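You operate a simulated robot arm through the tools that you are given. There is no shell and no other tool. Be economical: measure what you need, move in short steps, check, and stop when the job is done.

You run a simulated two-armed robot. Do the job below in one go: nothing can be reset, and whatever is moved stays where it is left.

TASK
Pick up the can from the grey table top with one hand, pass it to the other hand and put it on the strapped carton top. Set down upright: can.

It is judged by the outcome, as a careful person would: the job done as asked, and still so three seconds after it is handed in. It fails if anything else is knocked over, pushed out of place, dropped, spilled or broken.

THE ROBOT
Two 7-joint arms with two-finger parallel grippers on one trunk, on a base that drives. Base frame: it is fixed to the floor where the robot stands at the start and does not move with it; the origin is under the middle of the robot, x ahead of it, y to its left, z up; the surface under the hand at the start is at about z = 830. Readings come in mm, rad, newtons and seconds.
The left shoulder is at the start at [50, 168, 1032], the right one opposite. With the tool pointing down near the work surface each hand reaches from about 180 to 660 mm from the robot's upright axis, wherever it stands, measured 20 degrees to its own side. Places, roughly: strapped carton top [2600, -3600, 400]. Payload 1.57 kg a hand.
Tool frame (each hand has its own): the origin (TCP) lies between the finger pads and is the grasp point; the fingertips stand 30 mm ahead of it; z points along the fingers, y is the line along which they close. Largest opening 80 mm; finger width 17, thickness 12; the body of the gripper, 40 by 82 mm, starts 80 mm behind the TCP.
Orientation is that of the tool frame in the base frame, as a unit quaternion [x, y, z, w]. With the fingers straight down and closing along the base's y, the tool's x points along the base's -x, its y along +y and its z along -z.

THE INTERFACE
- The arms move only by the tool play_rows. It takes "left_rows", "right_rows" or both (then of equal length, played together; a hand with none holds still); each is a list of rows, each a list of 6 numbers: the shift along the base's x, y, z in mm, then the turn, a rotation vector about the base's x, y, z in rad. In form: [[dx, dy, dz, wx, wy, wz], ...]. A call has 1 to 12 rows; each row is the pose to reach, as a shift and turn from the pose commanded when the call began. "left_fingers" and "right_fingers" are, for a hand that has rows, the finger opening in mm, from 0 to 80, set as the call begins (left out, the last holds). A row lasts 0.2 s, in which the tool goes at most 50 mm and 0.15 rad; a call with a longer step from one row to the next is refused whole, and so is a gripper value outside its range. A pose out of reach is approached as far as the arm can. The call stops where the force on the tool passes 40 N (or 10 N more than at its start, if that is more) or the arm is blocked; 0.2 s more then pass. The fingers move at their own pace (about 45 mm/s each) and stop on an object; they squeeze with about 27 N. The grip force told is the motor's: it shows also when the fingers shut on nothing. Time passes only in rows, and 0.2 s behind the last, so rows that repeat a pose let the fingers close. It gives the time, the measured TCP pose, the force on the tool (base axes), the opening and the grip force at its end, in the units of the frame above (readings bear some noise), with the torque about the TCP (base axes, N m) and any sound that the robot's microphone picked up.
- Cameras (640 x 400 px; columns grow to the right, rows downward): "scene" is now at [132.2, -5.3, 1264.9]; the picture's right is [-0.06, -1.00, 0.00], its down [-0.36, 0.02, -0.93] and it looks along [0.93, -0.06, -0.36] (base axes); focal length 275 px, centre (320, 200). "left" rides on the left gripper at [72, 7, -122] in its tool frame; the picture's right is [-0.09, 1.00, 0.00], its down [-0.84, -0.08, -0.54] and it looks along [-0.54, -0.05, 0.84] (tool axes); focal length 238 px, centre (320, 200). "right" rides on the right gripper at [72, -7, -122] in its tool frame; the picture's right is [0.09, 1.00, 0.00], its down [-0.84, 0.08, -0.54] and it looks along [-0.54, 0.05, 0.84] (tool axes); focal length 238 px, centre (320, 200). There is no depth. A picture from a camera that has moved, and an enlarged one, comes with that camera's place and axes in the base frame and with its lens.
- snapshot(camera): a new picture of that camera. No time passes.
- move_column(by): slides the trunk up (or, below 0, down) by that many mm; the arms and the scene camera ride with it, the base frame stays. It gives what a move gives, with no picture.
- base_move(legs): drives the robot by 1 to 6 legs, each [ahead, left, turn to the left] in mm, mm and rad, along the robot's own axes; the way and the turn of a leg run together, so that a leg with both is an arc; at most 1500 mm and 3.142 rad a leg. The arms and the cameras ride along, it lands a little off, and it stops where it bumps. It gives what a move gives.
- pan_tilt(pan, tilt): turns the head with the scene camera to pan (to the left, within 1.396 rad either way) and tilt (down, from -0.506 to 1.204), counted from straight ahead of the robot. It gives what a move gives.
- inspect(camera, box): a new picture of the part [left, top, right, bottom] of that camera's present view, enlarged. No time passes.
- job_done(): hands the job in; it is judged then, once.

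Work in short steps. Places have to be worked out from the pictures, the camera data and where the tool is seen: move nearer, look again, correct. Check each grasp and each placing, and mend what went wrong. You have 120 turns and 88 pictures in all, those below and enlarged ones among them. Open the grippers and draw the arms clear of the work before you hand the job in, unless the task says otherwise; then end with one line.

The tools are called after ">>>" as name(argument=value, ...) on one line, values as JSON. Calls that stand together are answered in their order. play_rows: Moves the arms, as the interface text tells. Its arguments: {"type":"object","properties":{"left_rows":{"type":"array"},"left_fingers":{"type":"number"},"right_rows":{"type":"array"},"right_fingers":{"type":"number"}},"required":[]} The other tools are called the same way: move_column (by) slides the trunk up or down; base_move (legs) drives the base; pan_tilt (pan, tilt) turns the head that bears the scene camera; snapshot (camera) takes a picture; inspect (camera, box) takes an enlarged picture of a part of a camera's view; job_done () hands the job in.

At the start:

```text
time_s: 0.0
left_tcp_pos: [460.7, 114.5, 1110.7]
left_tool_rot: [-0.001, 1.0, 0.0, 0.0]
left_force: [0.6, -0.1, -0.6]
left_ft_torque: [-0.04, 0.0, 0.0]
left_width: 80.1
left_finger_force: 0.0
right_tcp_pos: [406.0, -242.6, 1092.0]
right_tool_rot: [-0.001, 1.0, 0.0, 0.0]
right_force: [-0.2, -0.7, -0.2]
right_ft_torque: [0.0, -0.01, 0.0]
right_width: 80.2
right_finger_force: 0.0
trunk travel left (down, up): [-200.0, 243.0]
robot x, y, heading: [-0.3, -1.8, 0.003]
head pan, tilt: [-0.061, 0.37]
```

scene: 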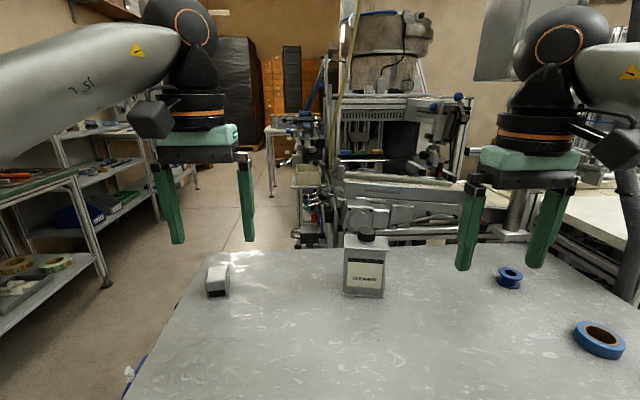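
right: 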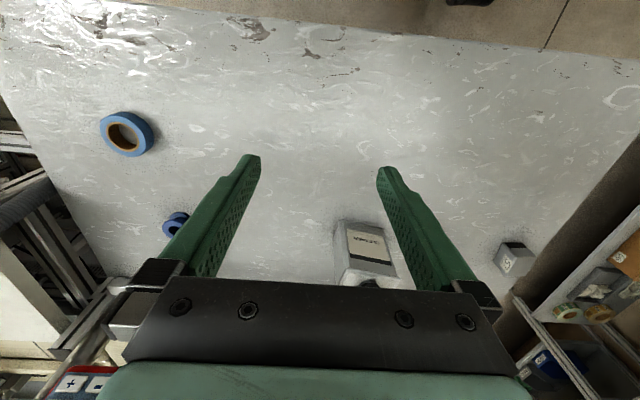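
left: 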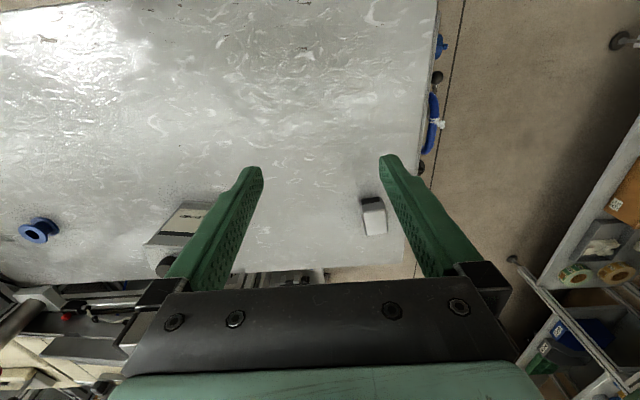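

The can looks like the rectangular tin with the dark cap near [640, -144]. I'll look closer at it.

>>> inspect(camera="scene", box=[300, 210, 430, 310])

>>> pan_tilt(pan=0, tilt=1.1)

>>> snapshot(camera="scene")

```text
4.00 times, centred on (365, 260) of scene
camera zoom: at [132.2, -5.3, 1264.9], right [-0.06, -1.0, 0.0], down [-0.36, 0.02, -0.93], along [0.93, -0.06, -0.36], focal length 1101 px, centre (140, -40)
```

zoom: 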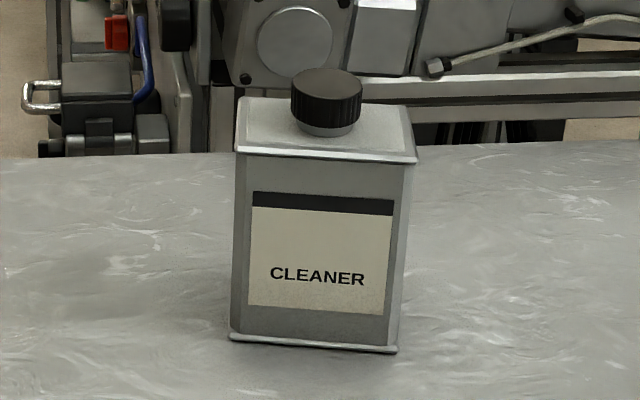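

```text
time_s: 1.1
left_tcp_pos: [459.3, 114.2, 1110.8]
left_tool_rot: [-0.001, 1.0, 0.0, 0.0]
left_force: [0.5, -0.6, -0.7]
left_ft_torque: [-0.01, 0.01, 0.01]
left_width: 80.2
left_finger_force: 0.1
right_tcp_pos: [407.8, -242.5, 1090.8]
right_tool_rot: [0.0, 1.0, 0.0, 0.0]
right_force: [0.2, 0.6, -0.6]
right_ft_torque: [0.02, 0.02, 0.0]
right_width: 80.1
right_finger_force: 0.1
trunk travel left (down, up): [-200.0, 243.0]
robot x, y, heading: [-3.8, 2.9, 0.002]
head pan, tilt: [0.0, 1.1]
```

```text
83 pictures are left
camera scene: at [102.6, 0.4, 1205.3], right [0.0, -1.0, 0.0], down [-0.89, 0.0, -0.45], along [0.45, 0.0, -0.89], focal length 275 px, centre (320, 200)
```

scene: 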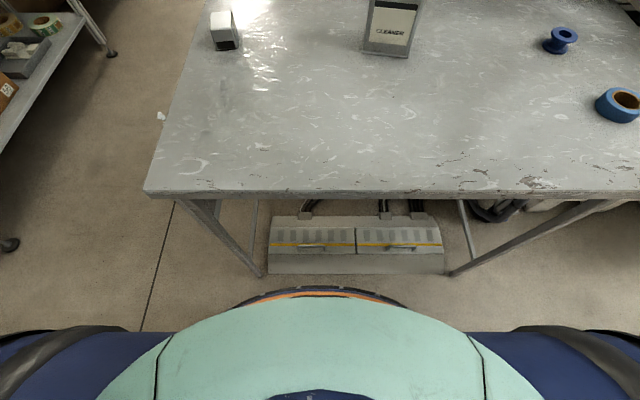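

The can is about 98 mm wide, so the grip has to go front-to-back, and it sits near [675, -145]. I plan to shift right and a bit forward. First I check the space to the right.

>>> pan_tilt(pan=-1.0, tilt=0.6)

>>> snapshot(camera="scene")

>>> pan_tilt(pan=-1.39, tilt=0.3)

>>> snapshot(camera="scene")

```text
time_s: 2.4
left_tcp_pos: [460.0, 115.0, 1111.4]
left_tool_rot: [-0.001, 1.0, 0.0, 0.0]
left_force: [-0.2, 0.5, 0.7]
left_ft_torque: [0.05, -0.01, 0.01]
left_width: 79.9
left_finger_force: 0.0
right_tcp_pos: [406.7, -243.1, 1092.0]
right_tool_rot: [0.001, 1.0, 0.0, 0.0]
right_force: [-1.1, -0.4, 0.5]
right_ft_torque: [-0.01, -0.05, 0.03]
right_width: 80.0
right_finger_force: 0.2
trunk travel left (down, up): [-200.0, 243.0]
robot x, y, heading: [0.8, -1.6, 0.004]
head pan, tilt: [-1.0, 0.6]
```

```text
82 pictures are left
camera scene: at [87.2, -73.9, 1243.9], right [-0.84, -0.54, 0.0], down [-0.31, 0.48, -0.82], along [0.45, -0.69, -0.57], focal length 275 px, centre (320, 200)
```

scene: 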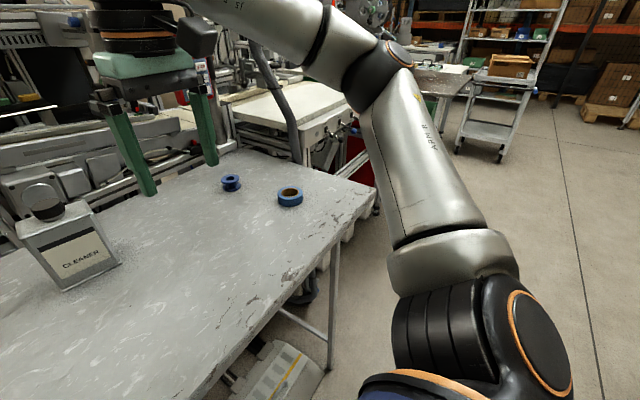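

```text
time_s: 3.2
left_tcp_pos: [460.7, 112.4, 1111.6]
left_tool_rot: [0.0, 1.0, 0.001, 0.0]
left_force: [0.5, -0.1, -0.8]
left_ft_torque: [0.01, 0.02, 0.01]
left_width: 79.9
left_finger_force: 0.0
right_tcp_pos: [407.3, -242.5, 1090.3]
right_tool_rot: [0.0, 1.0, 0.0, 0.0]
right_force: [1.6, 0.9, -0.2]
right_ft_torque: [0.03, 0.0, -0.03]
right_width: 80.0
right_finger_force: 0.2
trunk travel left (down, up): [-200.0, 243.0]
robot x, y, heading: [0.9, -1.8, 0.0]
head pan, tilt: [-1.389, 0.3]
```

```text
81 pictures are left
camera scene: at [56.3, -91.4, 1271.3], right [-0.98, -0.18, 0.0], down [-0.05, 0.29, -0.96], along [0.17, -0.94, -0.3], focal length 275 px, centre (320, 200)
```

scene: 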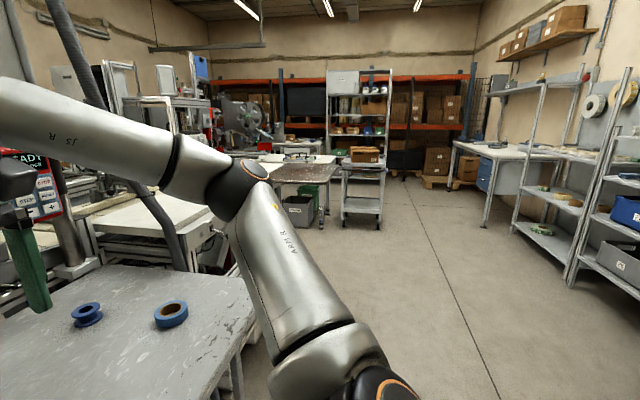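

The right side is free. I shift right 230 mm, then ahead 60 mm.

>>> base_move(legs=[[0, -230, 0], [60, 0, 0]])

>>> pan_tilt(pan=0.1, tilt=0.9)

>>> snapshot(camera="scene")

```text
time_s: 6.4
left_tcp_pos: [519.6, -115.7, 1109.2]
left_tool_rot: [0.0, 1.0, 0.0, 0.0]
left_force: [0.0, 0.4, 0.3]
left_ft_torque: [0.01, 0.02, 0.02]
left_width: 80.2
left_finger_force: 0.0
right_tcp_pos: [465.9, -470.2, 1091.4]
right_tool_rot: [0.001, 1.0, 0.0, 0.0]
right_force: [-0.2, -0.3, -0.1]
right_ft_torque: [-0.01, -0.05, 0.0]
right_width: 79.7
right_finger_force: 0.1
trunk travel left (down, up): [-200.0, 243.0]
robot x, y, heading: [60.4, -231.2, 0.0]
head pan, tilt: [-1.389, 0.3]
```

```text
time_s: 8.0
left_tcp_pos: [519.1, -116.3, 1110.6]
left_tool_rot: [0.0, 1.0, 0.0, 0.0]
left_force: [0.7, 0.0, 0.2]
left_ft_torque: [0.0, -0.01, -0.01]
left_width: 80.2
left_finger_force: 0.0
right_tcp_pos: [465.3, -470.5, 1092.2]
right_tool_rot: [0.001, 1.0, 0.001, 0.0]
right_force: [0.3, 0.0, -1.3]
right_ft_torque: [0.02, -0.04, 0.01]
right_width: 80.0
right_finger_force: 0.1
trunk travel left (down, up): [-200.0, 243.0]
robot x, y, heading: [61.5, -234.1, -0.0]
head pan, tilt: [0.099, 0.901]
```

```text
80 pictures are left
camera scene: at [173.1, -221.1, 1219.1], right [0.1, -1.0, 0.0], down [-0.78, -0.08, -0.62], along [0.62, 0.06, -0.78], focal length 275 px, centre (320, 200)
```

scene: 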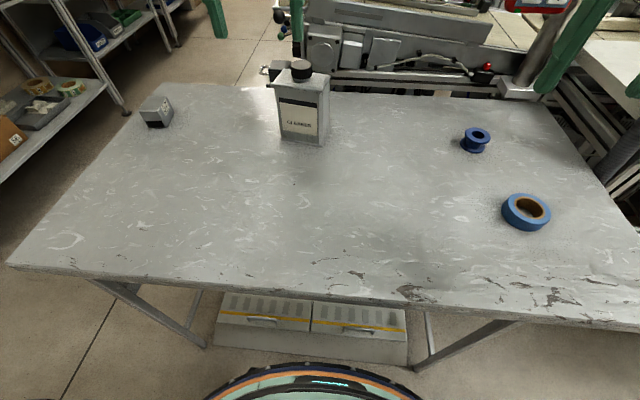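

Position is good. I'll look at the can from the left hand camera.

>>> snapshot(camera="left")

>>> inspect(camera="scene", box=[240, 40, 370, 160])

```text
79 pictures are left
camera left: at [446.9, -107.9, 1231.2], right [0.09, 1.0, 0.0], down [0.84, -0.08, 0.54], along [0.54, -0.05, -0.84], focal length 238 px, centre (320, 200)
```

left: 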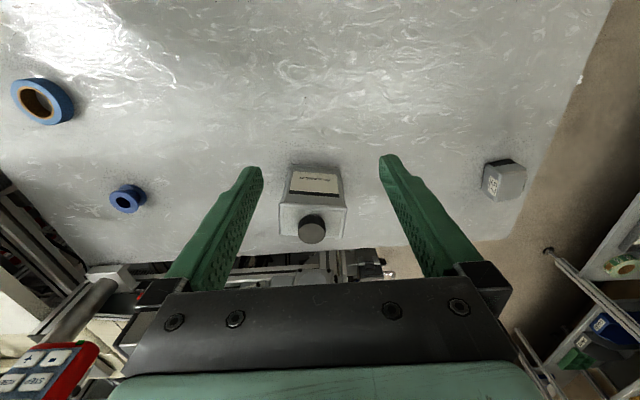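

```text
3.33 times, centred on (305, 100) of scene
camera zoom: at [173.1, -221.1, 1219.1], right [0.1, -1.0, 0.0], down [-0.78, -0.08, -0.62], along [0.62, 0.06, -0.78], focal length 917 px, centre (370, 533)
```

zoom: 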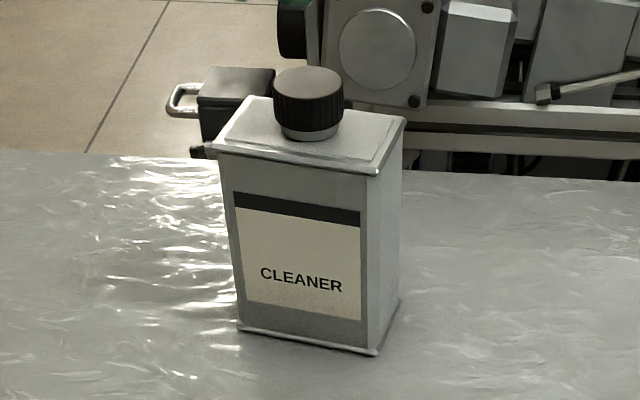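

I enlarge the left camera's view to measure the can's depth and yaw.

>>> inspect(camera="left", box=[265, 155, 361, 251])

```text
4.17 times, centred on (313, 203) of left
camera zoom: at [446.9, -107.9, 1231.2], right [0.09, 1.0, 0.0], down [0.84, -0.08, 0.54], along [0.54, -0.05, -0.84], focal length 993 px, centre (349, 188)
```

zoom: 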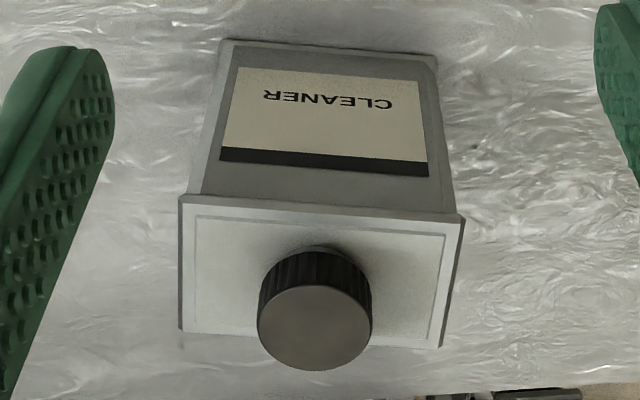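

The can is about 90×56 mm, its lid is at z≈954, it is centred near (661,-139), and its yaw is about -10°. I'll have the left hand grip it front-to-back from its left side, tilted 60°. I start by turning the hand at a safe spot above and to the left.

>>> play_rows(left_rows=[[7, 10, -5, -0.06, 0.072, 0.105], [14, 20, -10, -0.121, 0.144, 0.209], [21, 30, -20, -0.181, 0.217, 0.314], [28, 40, -30, -0.241, 0.289, 0.418], [35, 50, -40, -0.302, 0.361, 0.523], [42, 60, -50, -0.362, 0.433, 0.628], [49, 70, -60, -0.422, 0.505, 0.732], [56, 80, -65, -0.483, 0.577, 0.837], [63, 90, -70, -0.543, 0.65, 0.941], [70, 100, -75, -0.603, 0.722, 1.046], [76, 108, -82, -0.664, 0.794, 1.15], [81, 116, -90, -0.724, 0.866, 1.255]], left_fingers=80)

>>> snapshot(camera="left")

>>> snapshot(camera="scene")

```text
time_s: 10.6
left_tcp_pos: [600.2, 1.0, 1020.6]
left_tool_rot: [-0.556, 0.664, -0.32, -0.384]
left_force: [0.1, -0.2, 0.5]
left_ft_torque: [-0.01, 0.0, 0.01]
left_width: 80.2
left_finger_force: 0.1
right_tcp_pos: [465.8, -470.8, 1092.2]
right_tool_rot: [-0.001, 1.0, 0.0, 0.0]
right_force: [-0.3, 0.2, -0.5]
right_ft_torque: [-0.03, 0.0, -0.01]
right_width: 80.0
right_finger_force: 0.1
trunk travel left (down, up): [-200.0, 243.0]
robot x, y, heading: [57.8, -227.0, 0.005]
head pan, tilt: [0.099, 0.901]
```

```text
76 pictures are left
camera left: at [606.0, 71.9, 1142.7], right [-0.97, 0.22, -0.08], down [0.23, 0.86, -0.45], along [-0.03, -0.46, -0.89], focal length 238 px, centre (320, 200)
```

left: 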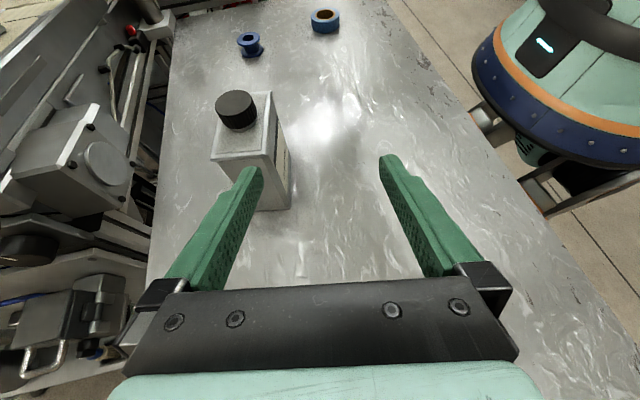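

```text
75 pictures are left
camera scene: at [173.1, -220.9, 1219.1], right [0.1, -1.0, 0.0], down [-0.78, -0.08, -0.62], along [0.62, 0.06, -0.78], focal length 275 px, centre (320, 200)
```

scene: 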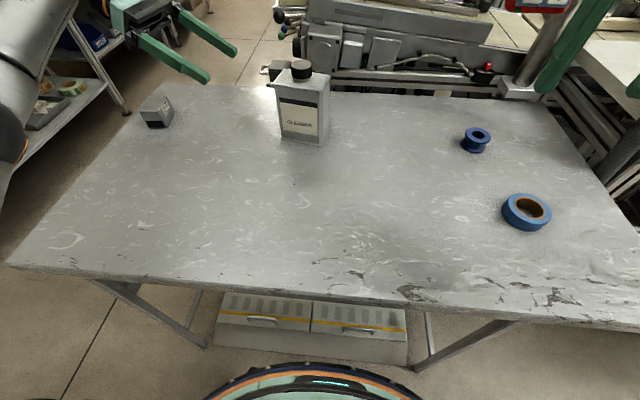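

The pose was reached and the view is good. I move to the pre-grasp point 130 mm back along the approach line.

>>> play_rows(left_rows=[[20, -4, -16, 0, 0, 0], [41, -9, -32, 0, 0, 0], [62, -14, -50, 0, 0, 0], [82.5, -19.4, -70, 0, 0, 0], [82.5, -19.4, -81.6, 0, 0, 0]])

>>> snapshot(camera="left")

```text
time_s: 11.8
left_tcp_pos: [635.9, -21.4, 951.7]
left_tool_rot: [-0.555, 0.664, -0.321, -0.384]
left_force: [0.0, 0.6, 0.1]
left_ft_torque: [-0.03, -0.01, 0.02]
left_width: 80.1
left_finger_force: 0.0
left hand out of reach, approached as far as the arm can: row 2, 3, 4, 5
right_tcp_pos: [464.5, -471.8, 1091.9]
right_tool_rot: [0.001, 1.0, 0.0, 0.0]
right_force: [0.2, -0.3, 0.3]
right_ft_torque: [-0.01, -0.02, 0.0]
right_width: 80.0
right_finger_force: 0.1
trunk travel left (down, up): [-200.0, 243.0]
robot x, y, heading: [60.1, -233.4, 0.001]
head pan, tilt: [0.099, 0.901]
```

```text
74 pictures are left
camera left: at [641.3, 48.7, 1072.8], right [-0.97, 0.22, -0.08], down [0.23, 0.86, -0.45], along [-0.03, -0.46, -0.89], focal length 238 px, centre (320, 200)
```

left: 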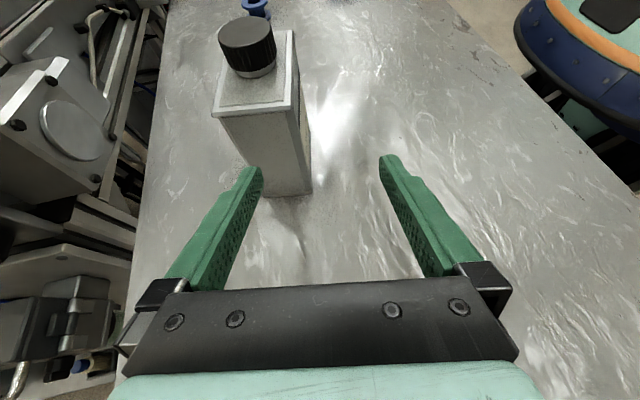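

The arm falls about 45 mm short. I check the gap between the base and the table's underside before closing in.

>>> pan_tilt(pan=0.0, tilt=1.2)

>>> snapshot(camera="scene")

```text
time_s: 12.6
left_tcp_pos: [635.8, -22.1, 951.1]
left_tool_rot: [-0.557, 0.664, -0.321, -0.383]
left_force: [0.2, -0.5, 0.1]
left_ft_torque: [0.01, 0.01, -0.01]
left_width: 80.0
left_finger_force: 0.1
right_tcp_pos: [466.0, -471.0, 1091.1]
right_tool_rot: [0.0, 1.0, 0.0, 0.0]
right_force: [-0.2, -0.4, 0.8]
right_ft_torque: [0.0, 0.03, 0.04]
right_width: 79.8
right_finger_force: 0.1
trunk travel left (down, up): [-200.0, 243.0]
robot x, y, heading: [56.1, -228.6, -0.001]
head pan, tilt: [0.0, 1.201]
```

```text
73 pictures are left
camera scene: at [153.9, -228.6, 1199.3], right [0.0, -1.0, 0.0], down [-0.93, 0.0, -0.36], along [0.36, 0.0, -0.93], focal length 275 px, centre (320, 200)
```

scene: 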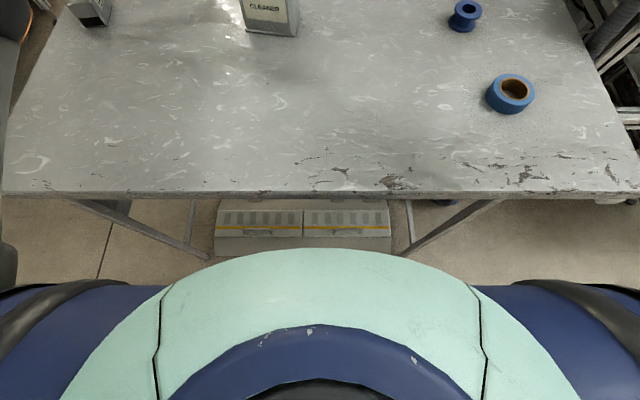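

There is roughly 45+ mm of clearance ahead. I shift left 100 mm, then ahead 35 mm.

>>> base_move(legs=[[0, 100, 0], [35, 0, 0]])

>>> snapshot(camera="left")

```text
time_s: 14.6
left_tcp_pos: [670.8, 77.3, 950.7]
left_tool_rot: [-0.556, 0.665, -0.32, -0.383]
left_force: [-0.2, -0.4, -0.4]
left_ft_torque: [-0.03, 0.01, 0.0]
left_width: 79.8
left_finger_force: 0.0
right_tcp_pos: [500.6, -371.7, 1090.6]
right_tool_rot: [0.001, 1.0, 0.0, 0.0]
right_force: [1.0, -0.1, 0.5]
right_ft_torque: [0.02, 0.02, 0.02]
right_width: 80.4
right_finger_force: 0.0
trunk travel left (down, up): [-200.0, 243.0]
robot x, y, heading: [98.4, -130.4, -0.001]
head pan, tilt: [0.0, 1.201]
```

```text
72 pictures are left
camera left: at [676.7, 147.9, 1072.9], right [-0.97, 0.22, -0.08], down [0.23, 0.86, -0.45], along [-0.03, -0.46, -0.89], focal length 238 px, centre (320, 200)
```

left: 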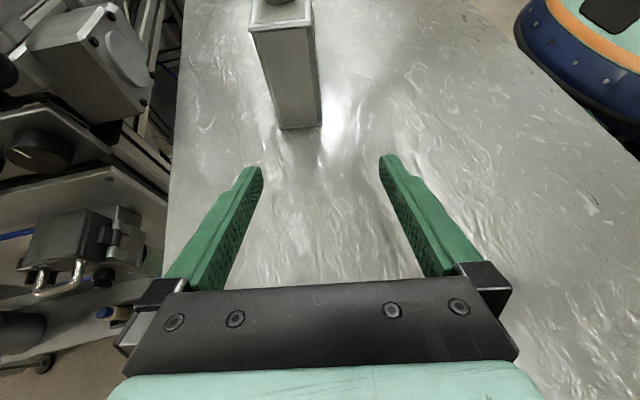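

Now I take a small step toward the pre-grasp, to see which pose the shifts count from.

>>> play_rows(left_rows=[[3, -25, -3, 0, 0, 0], [6, -50, -6, 0, 0, 0]])

```text
time_s: 15.2
left_tcp_pos: [680.6, 27.1, 946.2]
left_tool_rot: [-0.556, 0.664, -0.32, -0.384]
left_force: [0.3, 0.5, 0.8]
left_ft_torque: [-0.02, 0.01, -0.02]
left_width: 80.3
left_finger_force: 0.0
left hand out of reach, approached as far as the arm can: row 2
right_tcp_pos: [500.0, -373.3, 1091.2]
right_tool_rot: [0.001, 1.0, 0.0, 0.0]
right_force: [-0.5, 0.5, -0.3]
right_ft_torque: [-0.01, -0.01, 0.02]
right_width: 80.0
right_finger_force: 0.0
trunk travel left (down, up): [-200.0, 243.0]
robot x, y, heading: [88.9, -129.1, 0.001]
head pan, tilt: [0.0, 1.201]
```

I continue to the pre-grasp.

>>> play_rows(left_rows=[[1, -23, -3, 0, 0, 0], [2, -45.5, -7, 0, 0, 0], [2, -45.5, -7, 0, 0, 0]])

>>> snapshot(camera="left")

```text
time_s: 16.0
left_tcp_pos: [687.6, -17.1, 939.4]
left_tool_rot: [-0.557, 0.663, -0.321, -0.383]
left_force: [-0.4, -0.2, -0.7]
left_ft_torque: [-0.02, 0.02, 0.01]
left_width: 80.0
left_finger_force: 0.1
left hand out of reach, approached as far as the arm can: row 2, 3
right_tcp_pos: [500.4, -372.6, 1091.8]
right_tool_rot: [0.001, 1.0, 0.0, 0.0]
right_force: [0.7, -0.7, -0.8]
right_ft_torque: [0.02, -0.01, 0.04]
right_width: 80.3
right_finger_force: 0.0
trunk travel left (down, up): [-200.0, 243.0]
robot x, y, heading: [93.8, -125.9, 0.0]
head pan, tilt: [0.0, 1.201]
```

```text
71 pictures are left
camera left: at [693.8, 53.8, 1061.8], right [-0.97, 0.22, -0.08], down [0.23, 0.86, -0.45], along [-0.03, -0.46, -0.89], focal length 238 px, centre (320, 200)
```

left: 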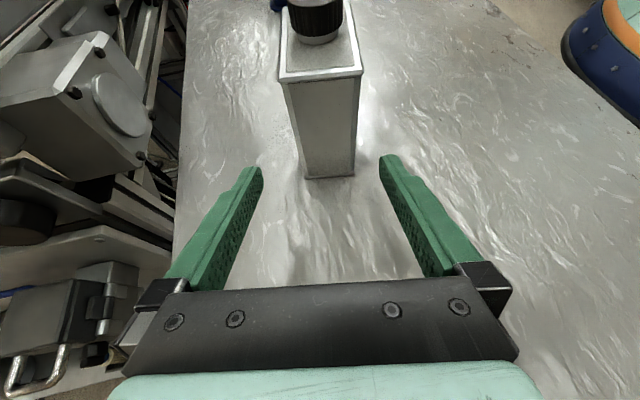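

The can's left face checks out, with its middle at (669.7,-92) and a depth of about 55 mm. I advance partway along the approach, correcting x.

>>> play_rows(left_rows=[[-8, -20, -11, 0, 0, 0], [-13, -40, -23, 0, 0, 0], [-17, -60, -35, 0, 0, 0], [-20, -75, -43, 0, 0, 0]])

>>> snapshot(camera="left")

```text
time_s: 17.0
left_tcp_pos: [690.7, -85.5, 898.4]
left_tool_rot: [-0.556, 0.665, -0.32, -0.384]
left_force: [0.3, 1.2, 0.5]
left_ft_torque: [0.03, 0.02, 0.03]
left_width: 79.9
left_finger_force: 0.0
left hand out of reach, approached as far as the arm can: row 1, 2, 3, 4
right_tcp_pos: [500.2, -371.5, 1091.8]
right_tool_rot: [0.001, 1.0, 0.0, 0.0]
right_force: [0.0, 0.2, 0.4]
right_ft_torque: [0.0, 0.02, 0.02]
right_width: 79.9
right_finger_force: 0.1
trunk travel left (down, up): [-200.0, 243.0]
robot x, y, heading: [92.3, -132.7, -0.002]
head pan, tilt: [0.0, 1.201]
```

```text
70 pictures are left
camera left: at [696.2, -14.5, 1020.8], right [-0.97, 0.22, -0.08], down [0.23, 0.86, -0.45], along [-0.03, -0.46, -0.89], focal length 238 px, centre (320, 200)
```

left: 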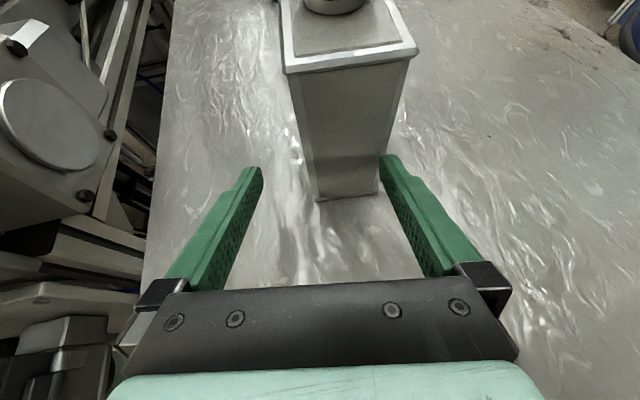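

The hand was still about 20 mm too far in +x because the commanded pose had run past reach. The front finger nudged the can about 15 mm, but it is still standing. I back off and re-align.

>>> play_rows(left_rows=[[-18, 15, 18, 0, 0, 0], [-18, 42, 48, 0, 0, 0], [-32, 42, 48, 0, 0, 0], [-32, 42, 48, 0, 0, 0]])

>>> snapshot(camera="left")

```text
time_s: 18.0
left_tcp_pos: [690.2, -40.3, 948.6]
left_tool_rot: [-0.556, 0.664, -0.32, -0.384]
left_force: [0.0, 0.0, -1.2]
left_ft_torque: [-0.01, 0.01, 0.0]
left_width: 79.9
left_finger_force: 0.1
left hand out of reach, approached as far as the arm can: row 1, 2, 3, 4
right_tcp_pos: [500.3, -372.2, 1092.4]
right_tool_rot: [0.0, 1.0, 0.0, 0.0]
right_force: [-0.3, 0.4, -0.2]
right_ft_torque: [-0.02, 0.04, 0.0]
right_width: 80.3
right_finger_force: 0.0
trunk travel left (down, up): [-200.0, 243.0]
robot x, y, heading: [92.7, -132.0, 0.002]
head pan, tilt: [0.0, 1.201]
```

```text
69 pictures are left
camera left: at [695.6, 29.6, 1070.3], right [-0.97, 0.22, -0.08], down [0.23, 0.86, -0.45], along [-0.03, -0.46, -0.89], focal length 238 px, centre (320, 200)
```

left: 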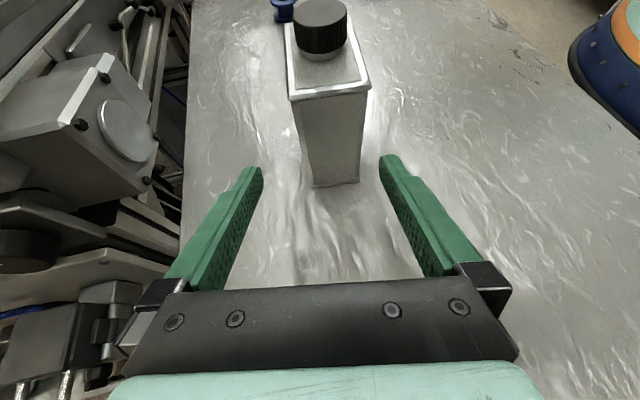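

I pull the hand in x by 50 mm so it is properly within reach again.

>>> play_rows(left_rows=[[-25, 0, 0, 0, 0, 0], [-50, 0, 0, 0, 0, 0], [-50, 0, 0, 0, 0, 0]])

```text
time_s: 18.8
left_tcp_pos: [689.6, -41.2, 949.6]
left_tool_rot: [-0.556, 0.664, -0.32, -0.384]
left_force: [0.6, -0.5, 0.5]
left_ft_torque: [0.01, 0.02, -0.01]
left_width: 80.0
left_finger_force: 0.1
left hand out of reach, approached as far as the arm can: row 1, 2, 3
right_tcp_pos: [500.2, -373.1, 1091.6]
right_tool_rot: [0.001, 1.0, 0.0, 0.0]
right_force: [0.3, 0.3, -1.4]
right_ft_torque: [0.01, 0.01, 0.04]
right_width: 79.9
right_finger_force: 0.1
trunk travel left (down, up): [-200.0, 243.0]
robot x, y, heading: [95.9, -127.1, 0.001]
head pan, tilt: [0.0, 1.201]
```

The arm seems stuck at a joint limit: it ignores -x commands while offset by 68 mm. I return to the earlier good pose to unstick it.

>>> play_rows(left_rows=[[2, 25, 20, 0, 0, 0], [4, 50, 40, 0, 0, 0], [6, 75, 60, 0, 0, 0], [8, 100, 75, 0, 0, 0], [10, 125, 85, 0, 0, 0], [11.5, 148, 89.6, 0, 0, 0], [11.5, 148, 89.6, 0, 0, 0]])

```text
time_s: 20.4
left_tcp_pos: [663.5, 74.4, 1024.4]
left_tool_rot: [-0.556, 0.664, -0.32, -0.383]
left_force: [0.1, 0.7, 0.3]
left_ft_torque: [0.01, 0.0, -0.02]
left_width: 80.0
left_finger_force: 0.1
left hand out of reach, approached as far as the arm can: row 1, 2, 3, 4, 5, 6, 7
right_tcp_pos: [499.7, -373.9, 1092.8]
right_tool_rot: [0.001, 1.0, 0.0, -0.001]
right_force: [-0.3, 0.1, 0.2]
right_ft_torque: [-0.03, 0.0, -0.01]
right_width: 79.8
right_finger_force: 0.1
trunk travel left (down, up): [-200.0, 243.0]
robot x, y, heading: [92.0, -125.8, 0.004]
head pan, tilt: [0.0, 1.201]
```

Still offset, so I move further in toward the robot and up to see if it frees.

>>> play_rows(left_rows=[[-40, 0, 10, 0, 0, 0], [-80, 0, 20, 0, 0, 0], [-120, 0, 30, 0, 0, 0], [-120, 0, 30, 0, 0, 0]])

>>> pan_tilt(pan=0.5, tilt=0.5)

>>> snapshot(camera="scene")

```text
time_s: 21.4
left_tcp_pos: [542.3, 73.5, 1054.2]
left_tool_rot: [-0.557, 0.664, -0.321, -0.383]
left_force: [1.1, 0.1, 0.8]
left_ft_torque: [0.0, 0.0, 0.01]
left_width: 79.8
left_finger_force: 0.1
right_tcp_pos: [500.7, -372.6, 1092.2]
right_tool_rot: [0.001, 1.0, 0.001, 0.0]
right_force: [-0.1, 0.2, -0.3]
right_ft_torque: [-0.02, -0.03, -0.01]
right_width: 80.0
right_finger_force: 0.1
trunk travel left (down, up): [-200.0, 243.0]
robot x, y, heading: [90.7, -128.4, 0.0]
head pan, tilt: [0.0, 1.201]
```

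```text
time_s: 22.5
left_tcp_pos: [543.7, 73.3, 1054.2]
left_tool_rot: [-0.556, 0.664, -0.32, -0.383]
left_force: [0.0, -0.4, 0.0]
left_ft_torque: [0.01, -0.02, 0.03]
left_width: 80.1
left_finger_force: 0.1
right_tcp_pos: [500.9, -372.0, 1091.5]
right_tool_rot: [0.001, 1.0, 0.0, 0.0]
right_force: [0.5, -0.2, 0.0]
right_ft_torque: [-0.03, 0.0, 0.0]
right_width: 79.8
right_finger_force: 0.0
trunk travel left (down, up): [-200.0, 243.0]
robot x, y, heading: [87.8, -127.1, -0.003]
head pan, tilt: [0.499, 0.499]
```

```text
68 pictures are left
camera scene: at [212.7, -85.4, 1252.9], right [0.48, -0.88, 0.0], down [-0.42, -0.23, -0.88], along [0.77, 0.42, -0.48], focal length 275 px, centre (320, 200)
```

scene: 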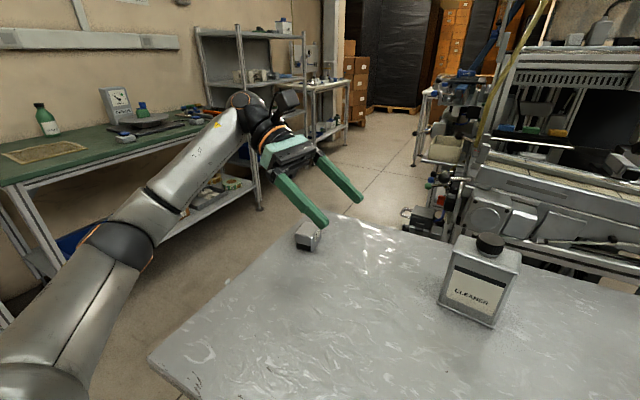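

The side-tilted left pose is too awkward. New plan: the right hand picks the can top-down, closing along x. It then turns the can, and the left hand takes it from the robot side tilted forward. First I return the left hand to its neutral pose, off to the left.

>>> play_rows(left_rows=[[-5, 6, 5, 0.06, -0.072, -0.105], [-10, 12, 10, 0.121, -0.144, -0.209], [-15, 18, 15, 0.181, -0.217, -0.314], [-20, 24, 20, 0.241, -0.289, -0.418], [-25, 30, 25, 0.302, -0.361, -0.523], [-30, 36, 30, 0.362, -0.433, -0.628], [-35, 42, 35, 0.422, -0.505, -0.732], [-40, 48, 40, 0.483, -0.577, -0.837], [-45, 54, 45, 0.543, -0.65, -0.941], [-50, 60, 50, 0.603, -0.722, -1.046], [-55, 66, 55, 0.664, -0.794, -1.15], [-60, 70, 56, 0.724, -0.866, -1.255]])

>>> pan_tilt(pan=0.0, tilt=0.6)

>>> snapshot(camera="scene")

```text
time_s: 25.1
left_tcp_pos: [481.0, 144.4, 1108.8]
left_tool_rot: [0.001, 1.0, 0.001, 0.001]
left_force: [-0.4, -0.6, 0.4]
left_ft_torque: [-0.02, 0.0, -0.02]
left_width: 79.9
left_finger_force: 0.0
right_tcp_pos: [499.6, -372.0, 1092.3]
right_tool_rot: [0.001, 1.0, 0.001, 0.0]
right_force: [0.4, -0.3, 0.1]
right_ft_torque: [-0.02, 0.02, 0.0]
right_width: 80.1
right_finger_force: 0.0
trunk travel left (down, up): [-200.0, 243.0]
robot x, y, heading: [95.6, -130.5, 0.0]
head pan, tilt: [0.499, 0.499]
```

```text
time_s: 26.0
left_tcp_pos: [482.6, 143.3, 1110.1]
left_tool_rot: [-0.002, 1.0, -0.001, -0.001]
left_force: [0.0, -0.4, 0.2]
left_ft_torque: [0.0, 0.01, 0.02]
left_width: 80.1
left_finger_force: 0.1
right_tcp_pos: [500.5, -371.5, 1091.4]
right_tool_rot: [0.001, 1.0, 0.001, 0.0]
right_force: [-0.1, -0.5, 0.7]
right_ft_torque: [0.03, 0.0, 0.01]
right_width: 80.2
right_finger_force: 0.1
trunk travel left (down, up): [-200.0, 243.0]
robot x, y, heading: [94.5, -131.2, -0.003]
head pan, tilt: [0.0, 0.6]
```

```text
67 pictures are left
camera scene: at [221.2, -128.9, 1243.9], right [0.0, -1.0, 0.0], down [-0.56, 0.0, -0.83], along [0.83, 0.0, -0.56], focal length 275 px, centre (320, 200)
```

scene: 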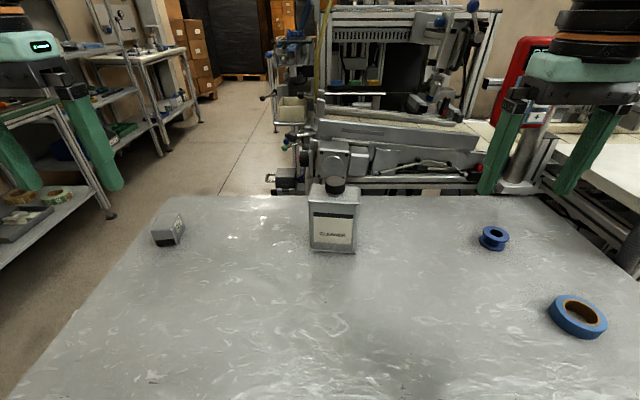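

The left hand is clear. Now the right hand turns +82° about z and moves above the can.

>>> play_rows(right_rows=[[16, 22, -1, 0, 0, 0.143], [32, 43, -2, 0, 0, 0.287], [48, 65, -3, 0, 0, 0.43], [64, 87, -4, 0, 0, 0.574], [80, 108, -5, 0, 0, 0.717], [95, 130, -6, 0, 0, 0.86], [111, 152, -7, 0, 0, 1.004], [127, 174, -8, 0, 0, 1.147], [143, 195, -10, 0, 0, 1.291], [159, 217, -12, 0, 0, 1.434], [159, 217, -12, 0, 0, 1.434]], right_fingers=80)

>>> snapshot(camera="right")

```text
time_s: 28.4
left_tcp_pos: [482.6, 143.8, 1109.5]
left_tool_rot: [0.0, 1.0, -0.001, 0.0]
left_force: [-0.8, 0.3, -0.3]
left_ft_torque: [0.02, -0.01, -0.02]
left_width: 79.8
left_finger_force: 0.2
right_tcp_pos: [449.0, -136.5, 1022.0]
right_tool_rot: [-0.657, 0.754, 0.001, 0.001]
right_force: [-0.3, 0.0, 0.0]
right_ft_torque: [0.02, -0.02, 0.02]
right_width: 79.9
right_finger_force: 0.0
right hand out of reach, approached as far as the arm can: row 5, 6, 7, 8, 9, 10, 11
trunk travel left (down, up): [-200.0, 243.0]
robot x, y, heading: [90.1, -132.5, 0.003]
head pan, tilt: [0.0, 0.6]
```

```text
66 pictures are left
camera right: at [444.8, -208.9, 1143.3], right [-1.0, 0.05, 0.0], down [0.04, 0.84, 0.54], along [0.03, 0.54, -0.84], focal length 238 px, centre (320, 200)
```

right: 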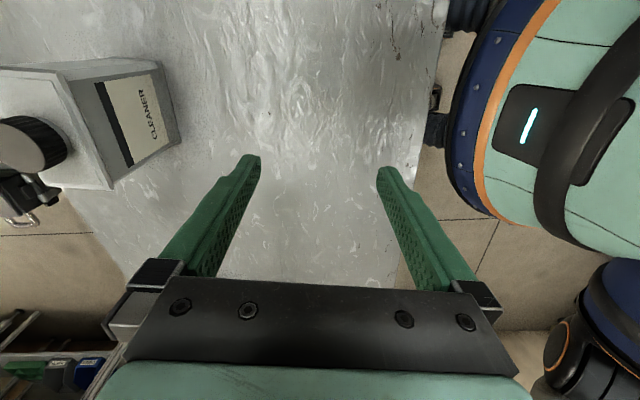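

Turning + runs the right arm into a limit, so I undo it and turn the other way (-98°) instead.

>>> play_rows(right_rows=[[5, -16, 7, 0, 0, -0.143], [10, -32, 14, 0, 0, -0.287], [15, -48, 21, 0, 0, -0.43], [20, -64, 28, 0, 0, -0.574], [25, -80, 35, 0, 0, -0.717], [30, -96, 42, 0, 0, -0.86], [35, -112, 49, 0, 0, -1.004], [40, -128, 56, 0, 0, -1.147], [45, -144, 63, 0, 0, -1.291], [51, -163, 70, 0, 0, -1.434]])

>>> play_rows(right_rows=[[4, 0, 0, 0, 0, -0.142], [8, 0, 0, 0, 0, -0.284], [12, 0, 0, 0, 0, -0.427], [16, 0, 0, 0, 0, -0.569], [20, 0, 0, 0, 0, -0.711], [24, 0, 0, 0, 0, -0.853], [28, 0, 0, 0, 0, -0.996], [32, 0, 0, 0, 0, -1.138], [36, 0, 0, 0, 0, -1.28], [40, 0, 0, 0, 0, -1.422], [44, 0, 0, 0, 0, -1.565], [50, 0, 0, 0, 0, -1.707]])

>>> snapshot(camera="right")

```text
time_s: 30.6
left_tcp_pos: [482.3, 144.4, 1111.1]
left_tool_rot: [0.001, 1.0, -0.001, -0.001]
left_force: [0.3, 0.0, 0.4]
left_ft_torque: [-0.01, 0.0, -0.02]
left_width: 80.0
left_finger_force: 0.1
right_tcp_pos: [500.5, -296.3, 1094.7]
right_tool_rot: [0.002, 1.0, 0.0, 0.0]
right_force: [0.7, -0.4, 0.5]
right_ft_torque: [0.0, 0.02, 0.0]
right_width: 80.0
right_finger_force: 0.1
trunk travel left (down, up): [-200.0, 243.0]
robot x, y, heading: [94.1, -127.4, -0.0]
head pan, tilt: [0.0, 0.6]
```

```text
time_s: 33.2
left_tcp_pos: [482.9, 143.6, 1109.0]
left_tool_rot: [0.0, 1.0, -0.001, -0.001]
left_force: [0.2, -0.6, -0.5]
left_ft_torque: [0.06, -0.02, -0.01]
left_width: 80.4
left_finger_force: 0.1
right_tcp_pos: [551.5, -297.9, 1094.6]
right_tool_rot: [0.755, 0.655, 0.001, 0.0]
right_force: [-0.3, 0.0, -0.6]
right_ft_torque: [0.0, -0.03, 0.03]
right_width: 80.1
right_finger_force: 0.1
trunk travel left (down, up): [-200.0, 243.0]
robot x, y, heading: [95.5, -132.3, -0.003]
head pan, tilt: [0.0, 0.6]
```

```text
65 pictures are left
camera right: at [554.7, -225.9, 1215.9], right [1.0, -0.05, 0.0], down [-0.04, -0.84, 0.54], along [-0.03, -0.54, -0.84], focal length 238 px, centre (320, 200)
```

right: 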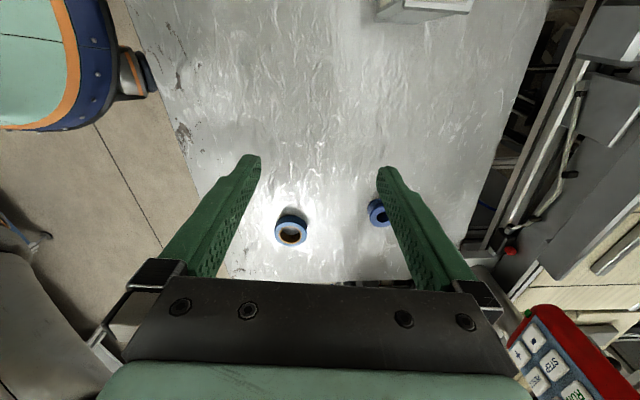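

The turn works this way. I move above the can.

>>> play_rows(right_rows=[[27, 36, 0, 0, 0, 0], [54, 72, -5, 0, 0, 0], [81, 108, -10, 0, 0, 0], [107.5, 143, -14, 0, 0, 0], [107.5, 143, -14, 0, 0, 0]])

>>> snapshot(camera="right")

>>> snapshot(camera="left")

```text
time_s: 34.4
left_tcp_pos: [481.0, 143.7, 1109.2]
left_tool_rot: [0.0, 1.0, -0.001, 0.0]
left_force: [0.2, 0.5, -0.5]
left_ft_torque: [0.02, -0.01, 0.0]
left_width: 79.9
left_finger_force: 0.1
right_tcp_pos: [629.9, -162.7, 1068.7]
right_tool_rot: [0.754, 0.657, -0.001, 0.001]
right_force: [0.7, 0.1, -0.9]
right_ft_torque: [-0.02, -0.02, -0.01]
right_width: 79.8
right_finger_force: 0.1
right hand out of reach, approached as far as the arm can: row 4, 5
trunk travel left (down, up): [-200.0, 243.0]
robot x, y, heading: [93.2, -127.0, -0.001]
head pan, tilt: [0.0, 0.6]
```

```text
64 pictures are left
camera right: at [633.1, -91.2, 1190.6], right [1.0, -0.04, 0.0], down [-0.04, -0.84, 0.54], along [-0.02, -0.54, -0.84], focal length 238 px, centre (320, 200)
```

right: 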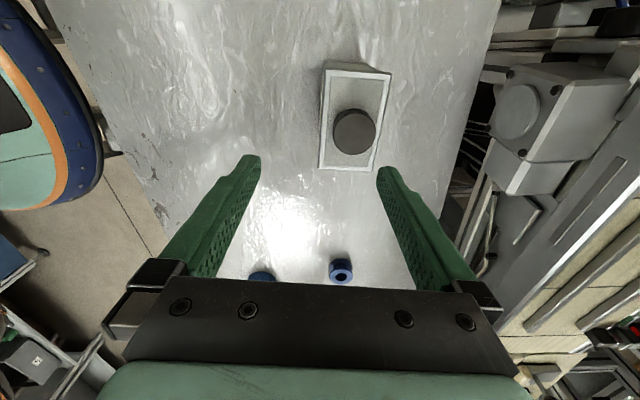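

```text
63 pictures are left
camera left: at [410.3, 151.8, 1230.3], right [0.09, 1.0, 0.0], down [0.84, -0.08, 0.54], along [0.54, -0.05, -0.84], focal length 238 px, centre (320, 200)
```

left: 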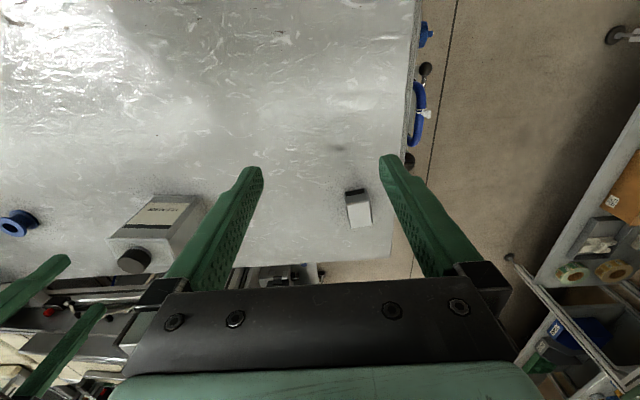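

The can's lid centre measures about (662,-158), yaw ≈-6.3°. Reach falls short at this height, so I raise the trunk 150 mm to bring the shoulder up and shift the base left 80 mm.

>>> move_column(by=150)

>>> base_move(legs=[[0, 80, 0]])

```text
time_s: 36.1
left_tcp_pos: [481.5, 143.2, 1259.6]
left_tool_rot: [0.0, 1.0, 0.0, 0.0]
left_force: [0.1, -0.2, 0.5]
left_ft_torque: [0.04, 0.0, 0.01]
left_width: 80.0
left_finger_force: 0.0
right_tcp_pos: [630.3, -163.0, 1219.2]
right_tool_rot: [0.754, 0.657, 0.0, 0.0]
right_force: [-0.1, -0.7, 0.3]
right_ft_torque: [0.0, -0.01, -0.03]
right_width: 80.0
right_finger_force: 0.1
trunk travel left (down, up): [-350.0, 93.0]
robot x, y, heading: [94.9, -128.9, -0.001]
head pan, tilt: [0.0, 0.6]
```

```text
time_s: 37.5
left_tcp_pos: [481.8, 222.4, 1259.7]
left_tool_rot: [0.001, 1.0, 0.0, 0.0]
left_force: [0.0, 0.2, 0.3]
left_ft_torque: [-0.04, 0.03, 0.02]
left_width: 80.1
left_finger_force: 0.1
right_tcp_pos: [630.5, -85.1, 1219.8]
right_tool_rot: [0.754, 0.657, 0.001, 0.002]
right_force: [-0.4, 0.6, -0.2]
right_ft_torque: [-0.01, -0.03, 0.0]
right_width: 80.1
right_finger_force: 0.0
trunk travel left (down, up): [-350.0, 93.0]
robot x, y, heading: [91.4, -48.2, -0.005]
head pan, tilt: [0.0, 0.6]
```

Now I bring the right hand down above the can at about z 1080.

>>> play_rows(right_rows=[[0, -20, -30, 0, 0, 0.01], [0, -40, -65, 0, 0, 0.026], [10, -60, -100, 0, 0, 0.026], [31.5, -73, -140, 0, 0, 0.026], [31.5, -73, -140, 0, 0, 0.026]])

>>> snapshot(camera="right")

```text
time_s: 38.7
left_tcp_pos: [482.4, 223.0, 1260.0]
left_tool_rot: [0.0, 1.0, 0.0, 0.0]
left_force: [0.3, 0.2, 0.6]
left_ft_torque: [0.05, 0.01, -0.01]
left_width: 80.2
left_finger_force: 0.0
right_tcp_pos: [661.6, -156.8, 1081.4]
right_tool_rot: [0.745, 0.667, 0.0, 0.0]
right_force: [-1.2, 0.2, 0.5]
right_ft_torque: [0.02, 0.02, 0.0]
right_width: 80.0
right_finger_force: 0.0
trunk travel left (down, up): [-350.0, 93.0]
robot x, y, heading: [90.7, -47.8, 0.001]
head pan, tilt: [0.0, 0.6]
```

```text
62 pictures are left
camera right: at [662.5, -85.9, 1201.5], right [1.0, -0.02, 0.0], down [-0.02, -0.84, 0.54], along [-0.01, -0.54, -0.84], focal length 238 px, centre (320, 200)
```

right: 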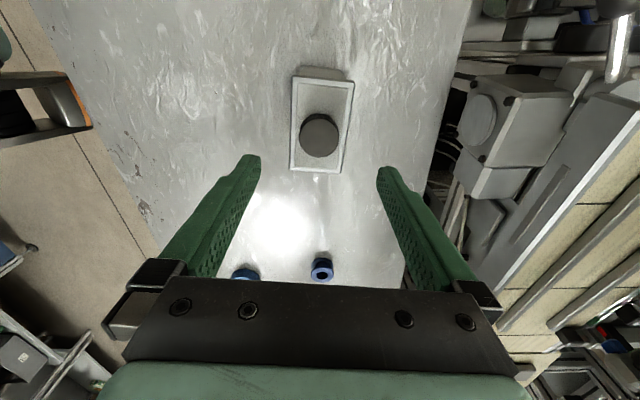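

Aligned with the lid centre. I descend with the fingers straddling the can to z≈932.

>>> play_rows(right_rows=[[-1, -1.5, -30, 0, 0, 0], [-1, -1.5, -60, 0, 0, 0], [-1, -1.5, -85, 0, 0, 0], [-1, -1.5, -105, 0, 0, 0], [-1, -1.5, -120, 0, 0, 0], [-1, -1.5, -135, 0, 0, 0], [-1, -1.5, -149, 0, 0, 0], [-1, -1.5, -149, 0, 0, 0]])

>>> snapshot(camera="right")

>>> snapshot(camera="scene")

```text
time_s: 40.5
left_tcp_pos: [482.3, 221.9, 1261.1]
left_tool_rot: [0.0, 1.0, -0.001, 0.001]
left_force: [-0.5, 0.5, -0.5]
left_ft_torque: [-0.03, 0.01, 0.0]
left_width: 79.9
left_finger_force: 0.1
right_tcp_pos: [660.8, -159.2, 930.1]
right_tool_rot: [0.746, 0.666, 0.001, 0.001]
right_force: [0.0, 0.1, -0.7]
right_ft_torque: [-0.01, 0.0, -0.01]
right_width: 80.2
right_finger_force: 0.0
trunk travel left (down, up): [-350.0, 93.0]
robot x, y, heading: [96.9, -51.6, -0.003]
head pan, tilt: [0.0, 0.6]
```

```text
61 pictures are left
camera right: at [661.7, -87.3, 1051.9], right [1.0, -0.02, 0.0], down [-0.02, -0.84, 0.54], along [-0.01, -0.54, -0.84], focal length 238 px, centre (320, 200)
```

right: 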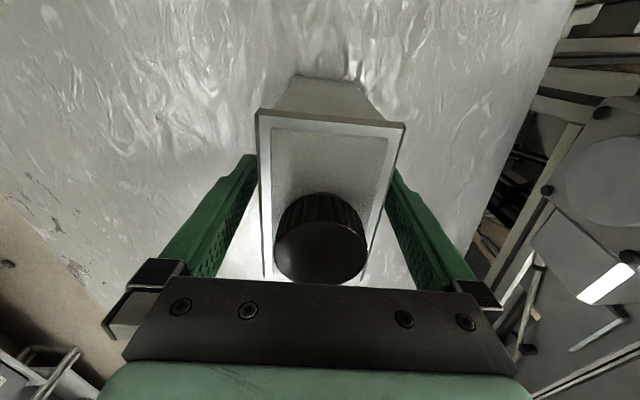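

```text
60 pictures are left
camera scene: at [221.2, -49.7, 1393.9], right [0.0, -1.0, 0.0], down [-0.56, 0.0, -0.83], along [0.83, 0.0, -0.56], focal length 275 px, centre (320, 200)
```

scene: 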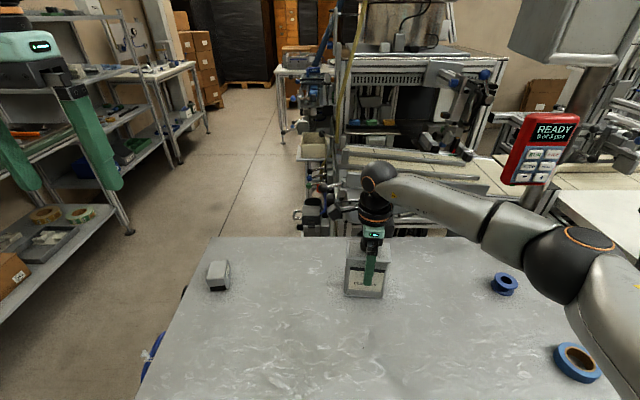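

The fingers straddle the can, centred on it. I close the right gripper.

>>> play_rows(right_rows=[[0, 0, 0, 0, 0, 0], [0, 0, 0, 0, 0, 0], [0, 0, 0, 0, 0, 0], [0, 0, 0, 0, 0, 0]], right_fingers=35)

```text
time_s: 41.5
left_tcp_pos: [482.1, 222.3, 1261.1]
left_tool_rot: [-0.001, 1.0, 0.0, 0.0]
left_force: [-0.2, 0.3, 0.6]
left_ft_torque: [-0.01, 0.0, 0.0]
left_width: 79.9
left_finger_force: 0.0
right_tcp_pos: [660.9, -159.2, 930.4]
right_tool_rot: [0.745, 0.667, 0.0, -0.001]
right_force: [-0.2, -0.5, 1.1]
right_ft_torque: [0.01, 0.06, -0.07]
right_width: 57.8
right_finger_force: 27.1
trunk travel left (down, up): [-350.0, 93.0]
robot x, y, heading: [92.0, -48.2, -0.003]
head pan, tilt: [0.0, 0.6]
```

Gripped at 57.8 mm with full force. I lift 60 mm gently.

>>> play_rows(right_rows=[[0, 0, 5, 0, 0, 0], [0, 0, 15, 0, 0, 0], [0, 0, 35, 0, 0, 0], [0, 0, 60, 0, 0, 0], [0, 0, 60, 0, 0, 0]])

>>> snapshot(camera="scene")

>>> snapshot(camera="right")

```text
time_s: 42.7
left_tcp_pos: [483.3, 222.3, 1259.7]
left_tool_rot: [0.0, 1.0, 0.0, 0.0]
left_force: [-0.2, -1.0, -0.4]
left_ft_torque: [-0.04, 0.0, 0.05]
left_width: 80.0
left_finger_force: 0.0
right_tcp_pos: [660.8, -159.1, 990.7]
right_tool_rot: [0.746, 0.666, 0.001, 0.0]
right_force: [0.3, 0.4, -4.6]
right_ft_torque: [-0.02, -0.02, 0.0]
right_width: 57.8
right_finger_force: 26.9
trunk travel left (down, up): [-350.0, 93.0]
robot x, y, heading: [93.7, -51.0, -0.004]
head pan, tilt: [0.0, 0.6]
```

```text
59 pictures are left
camera scene: at [221.7, -49.8, 1393.8], right [0.0, -1.0, 0.0], down [-0.57, 0.0, -0.82], along [0.82, 0.0, -0.57], focal length 275 px, centre (320, 200)
```

scene: 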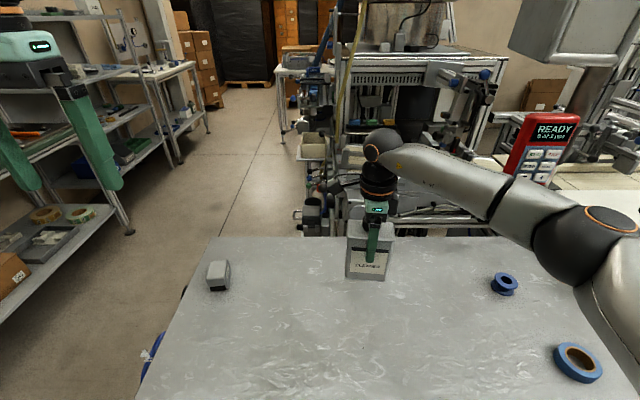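

```text
58 pictures are left
camera right: at [662.0, -86.7, 1111.7], right [1.0, -0.02, 0.0], down [-0.02, -0.84, 0.54], along [-0.01, -0.54, -0.84], focal length 238 px, centre (320, 200)
```

right: 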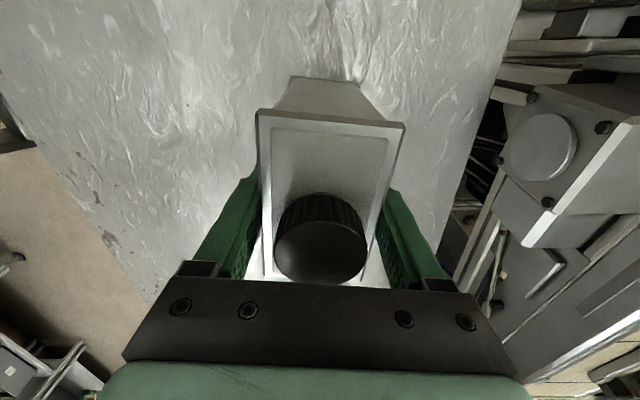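

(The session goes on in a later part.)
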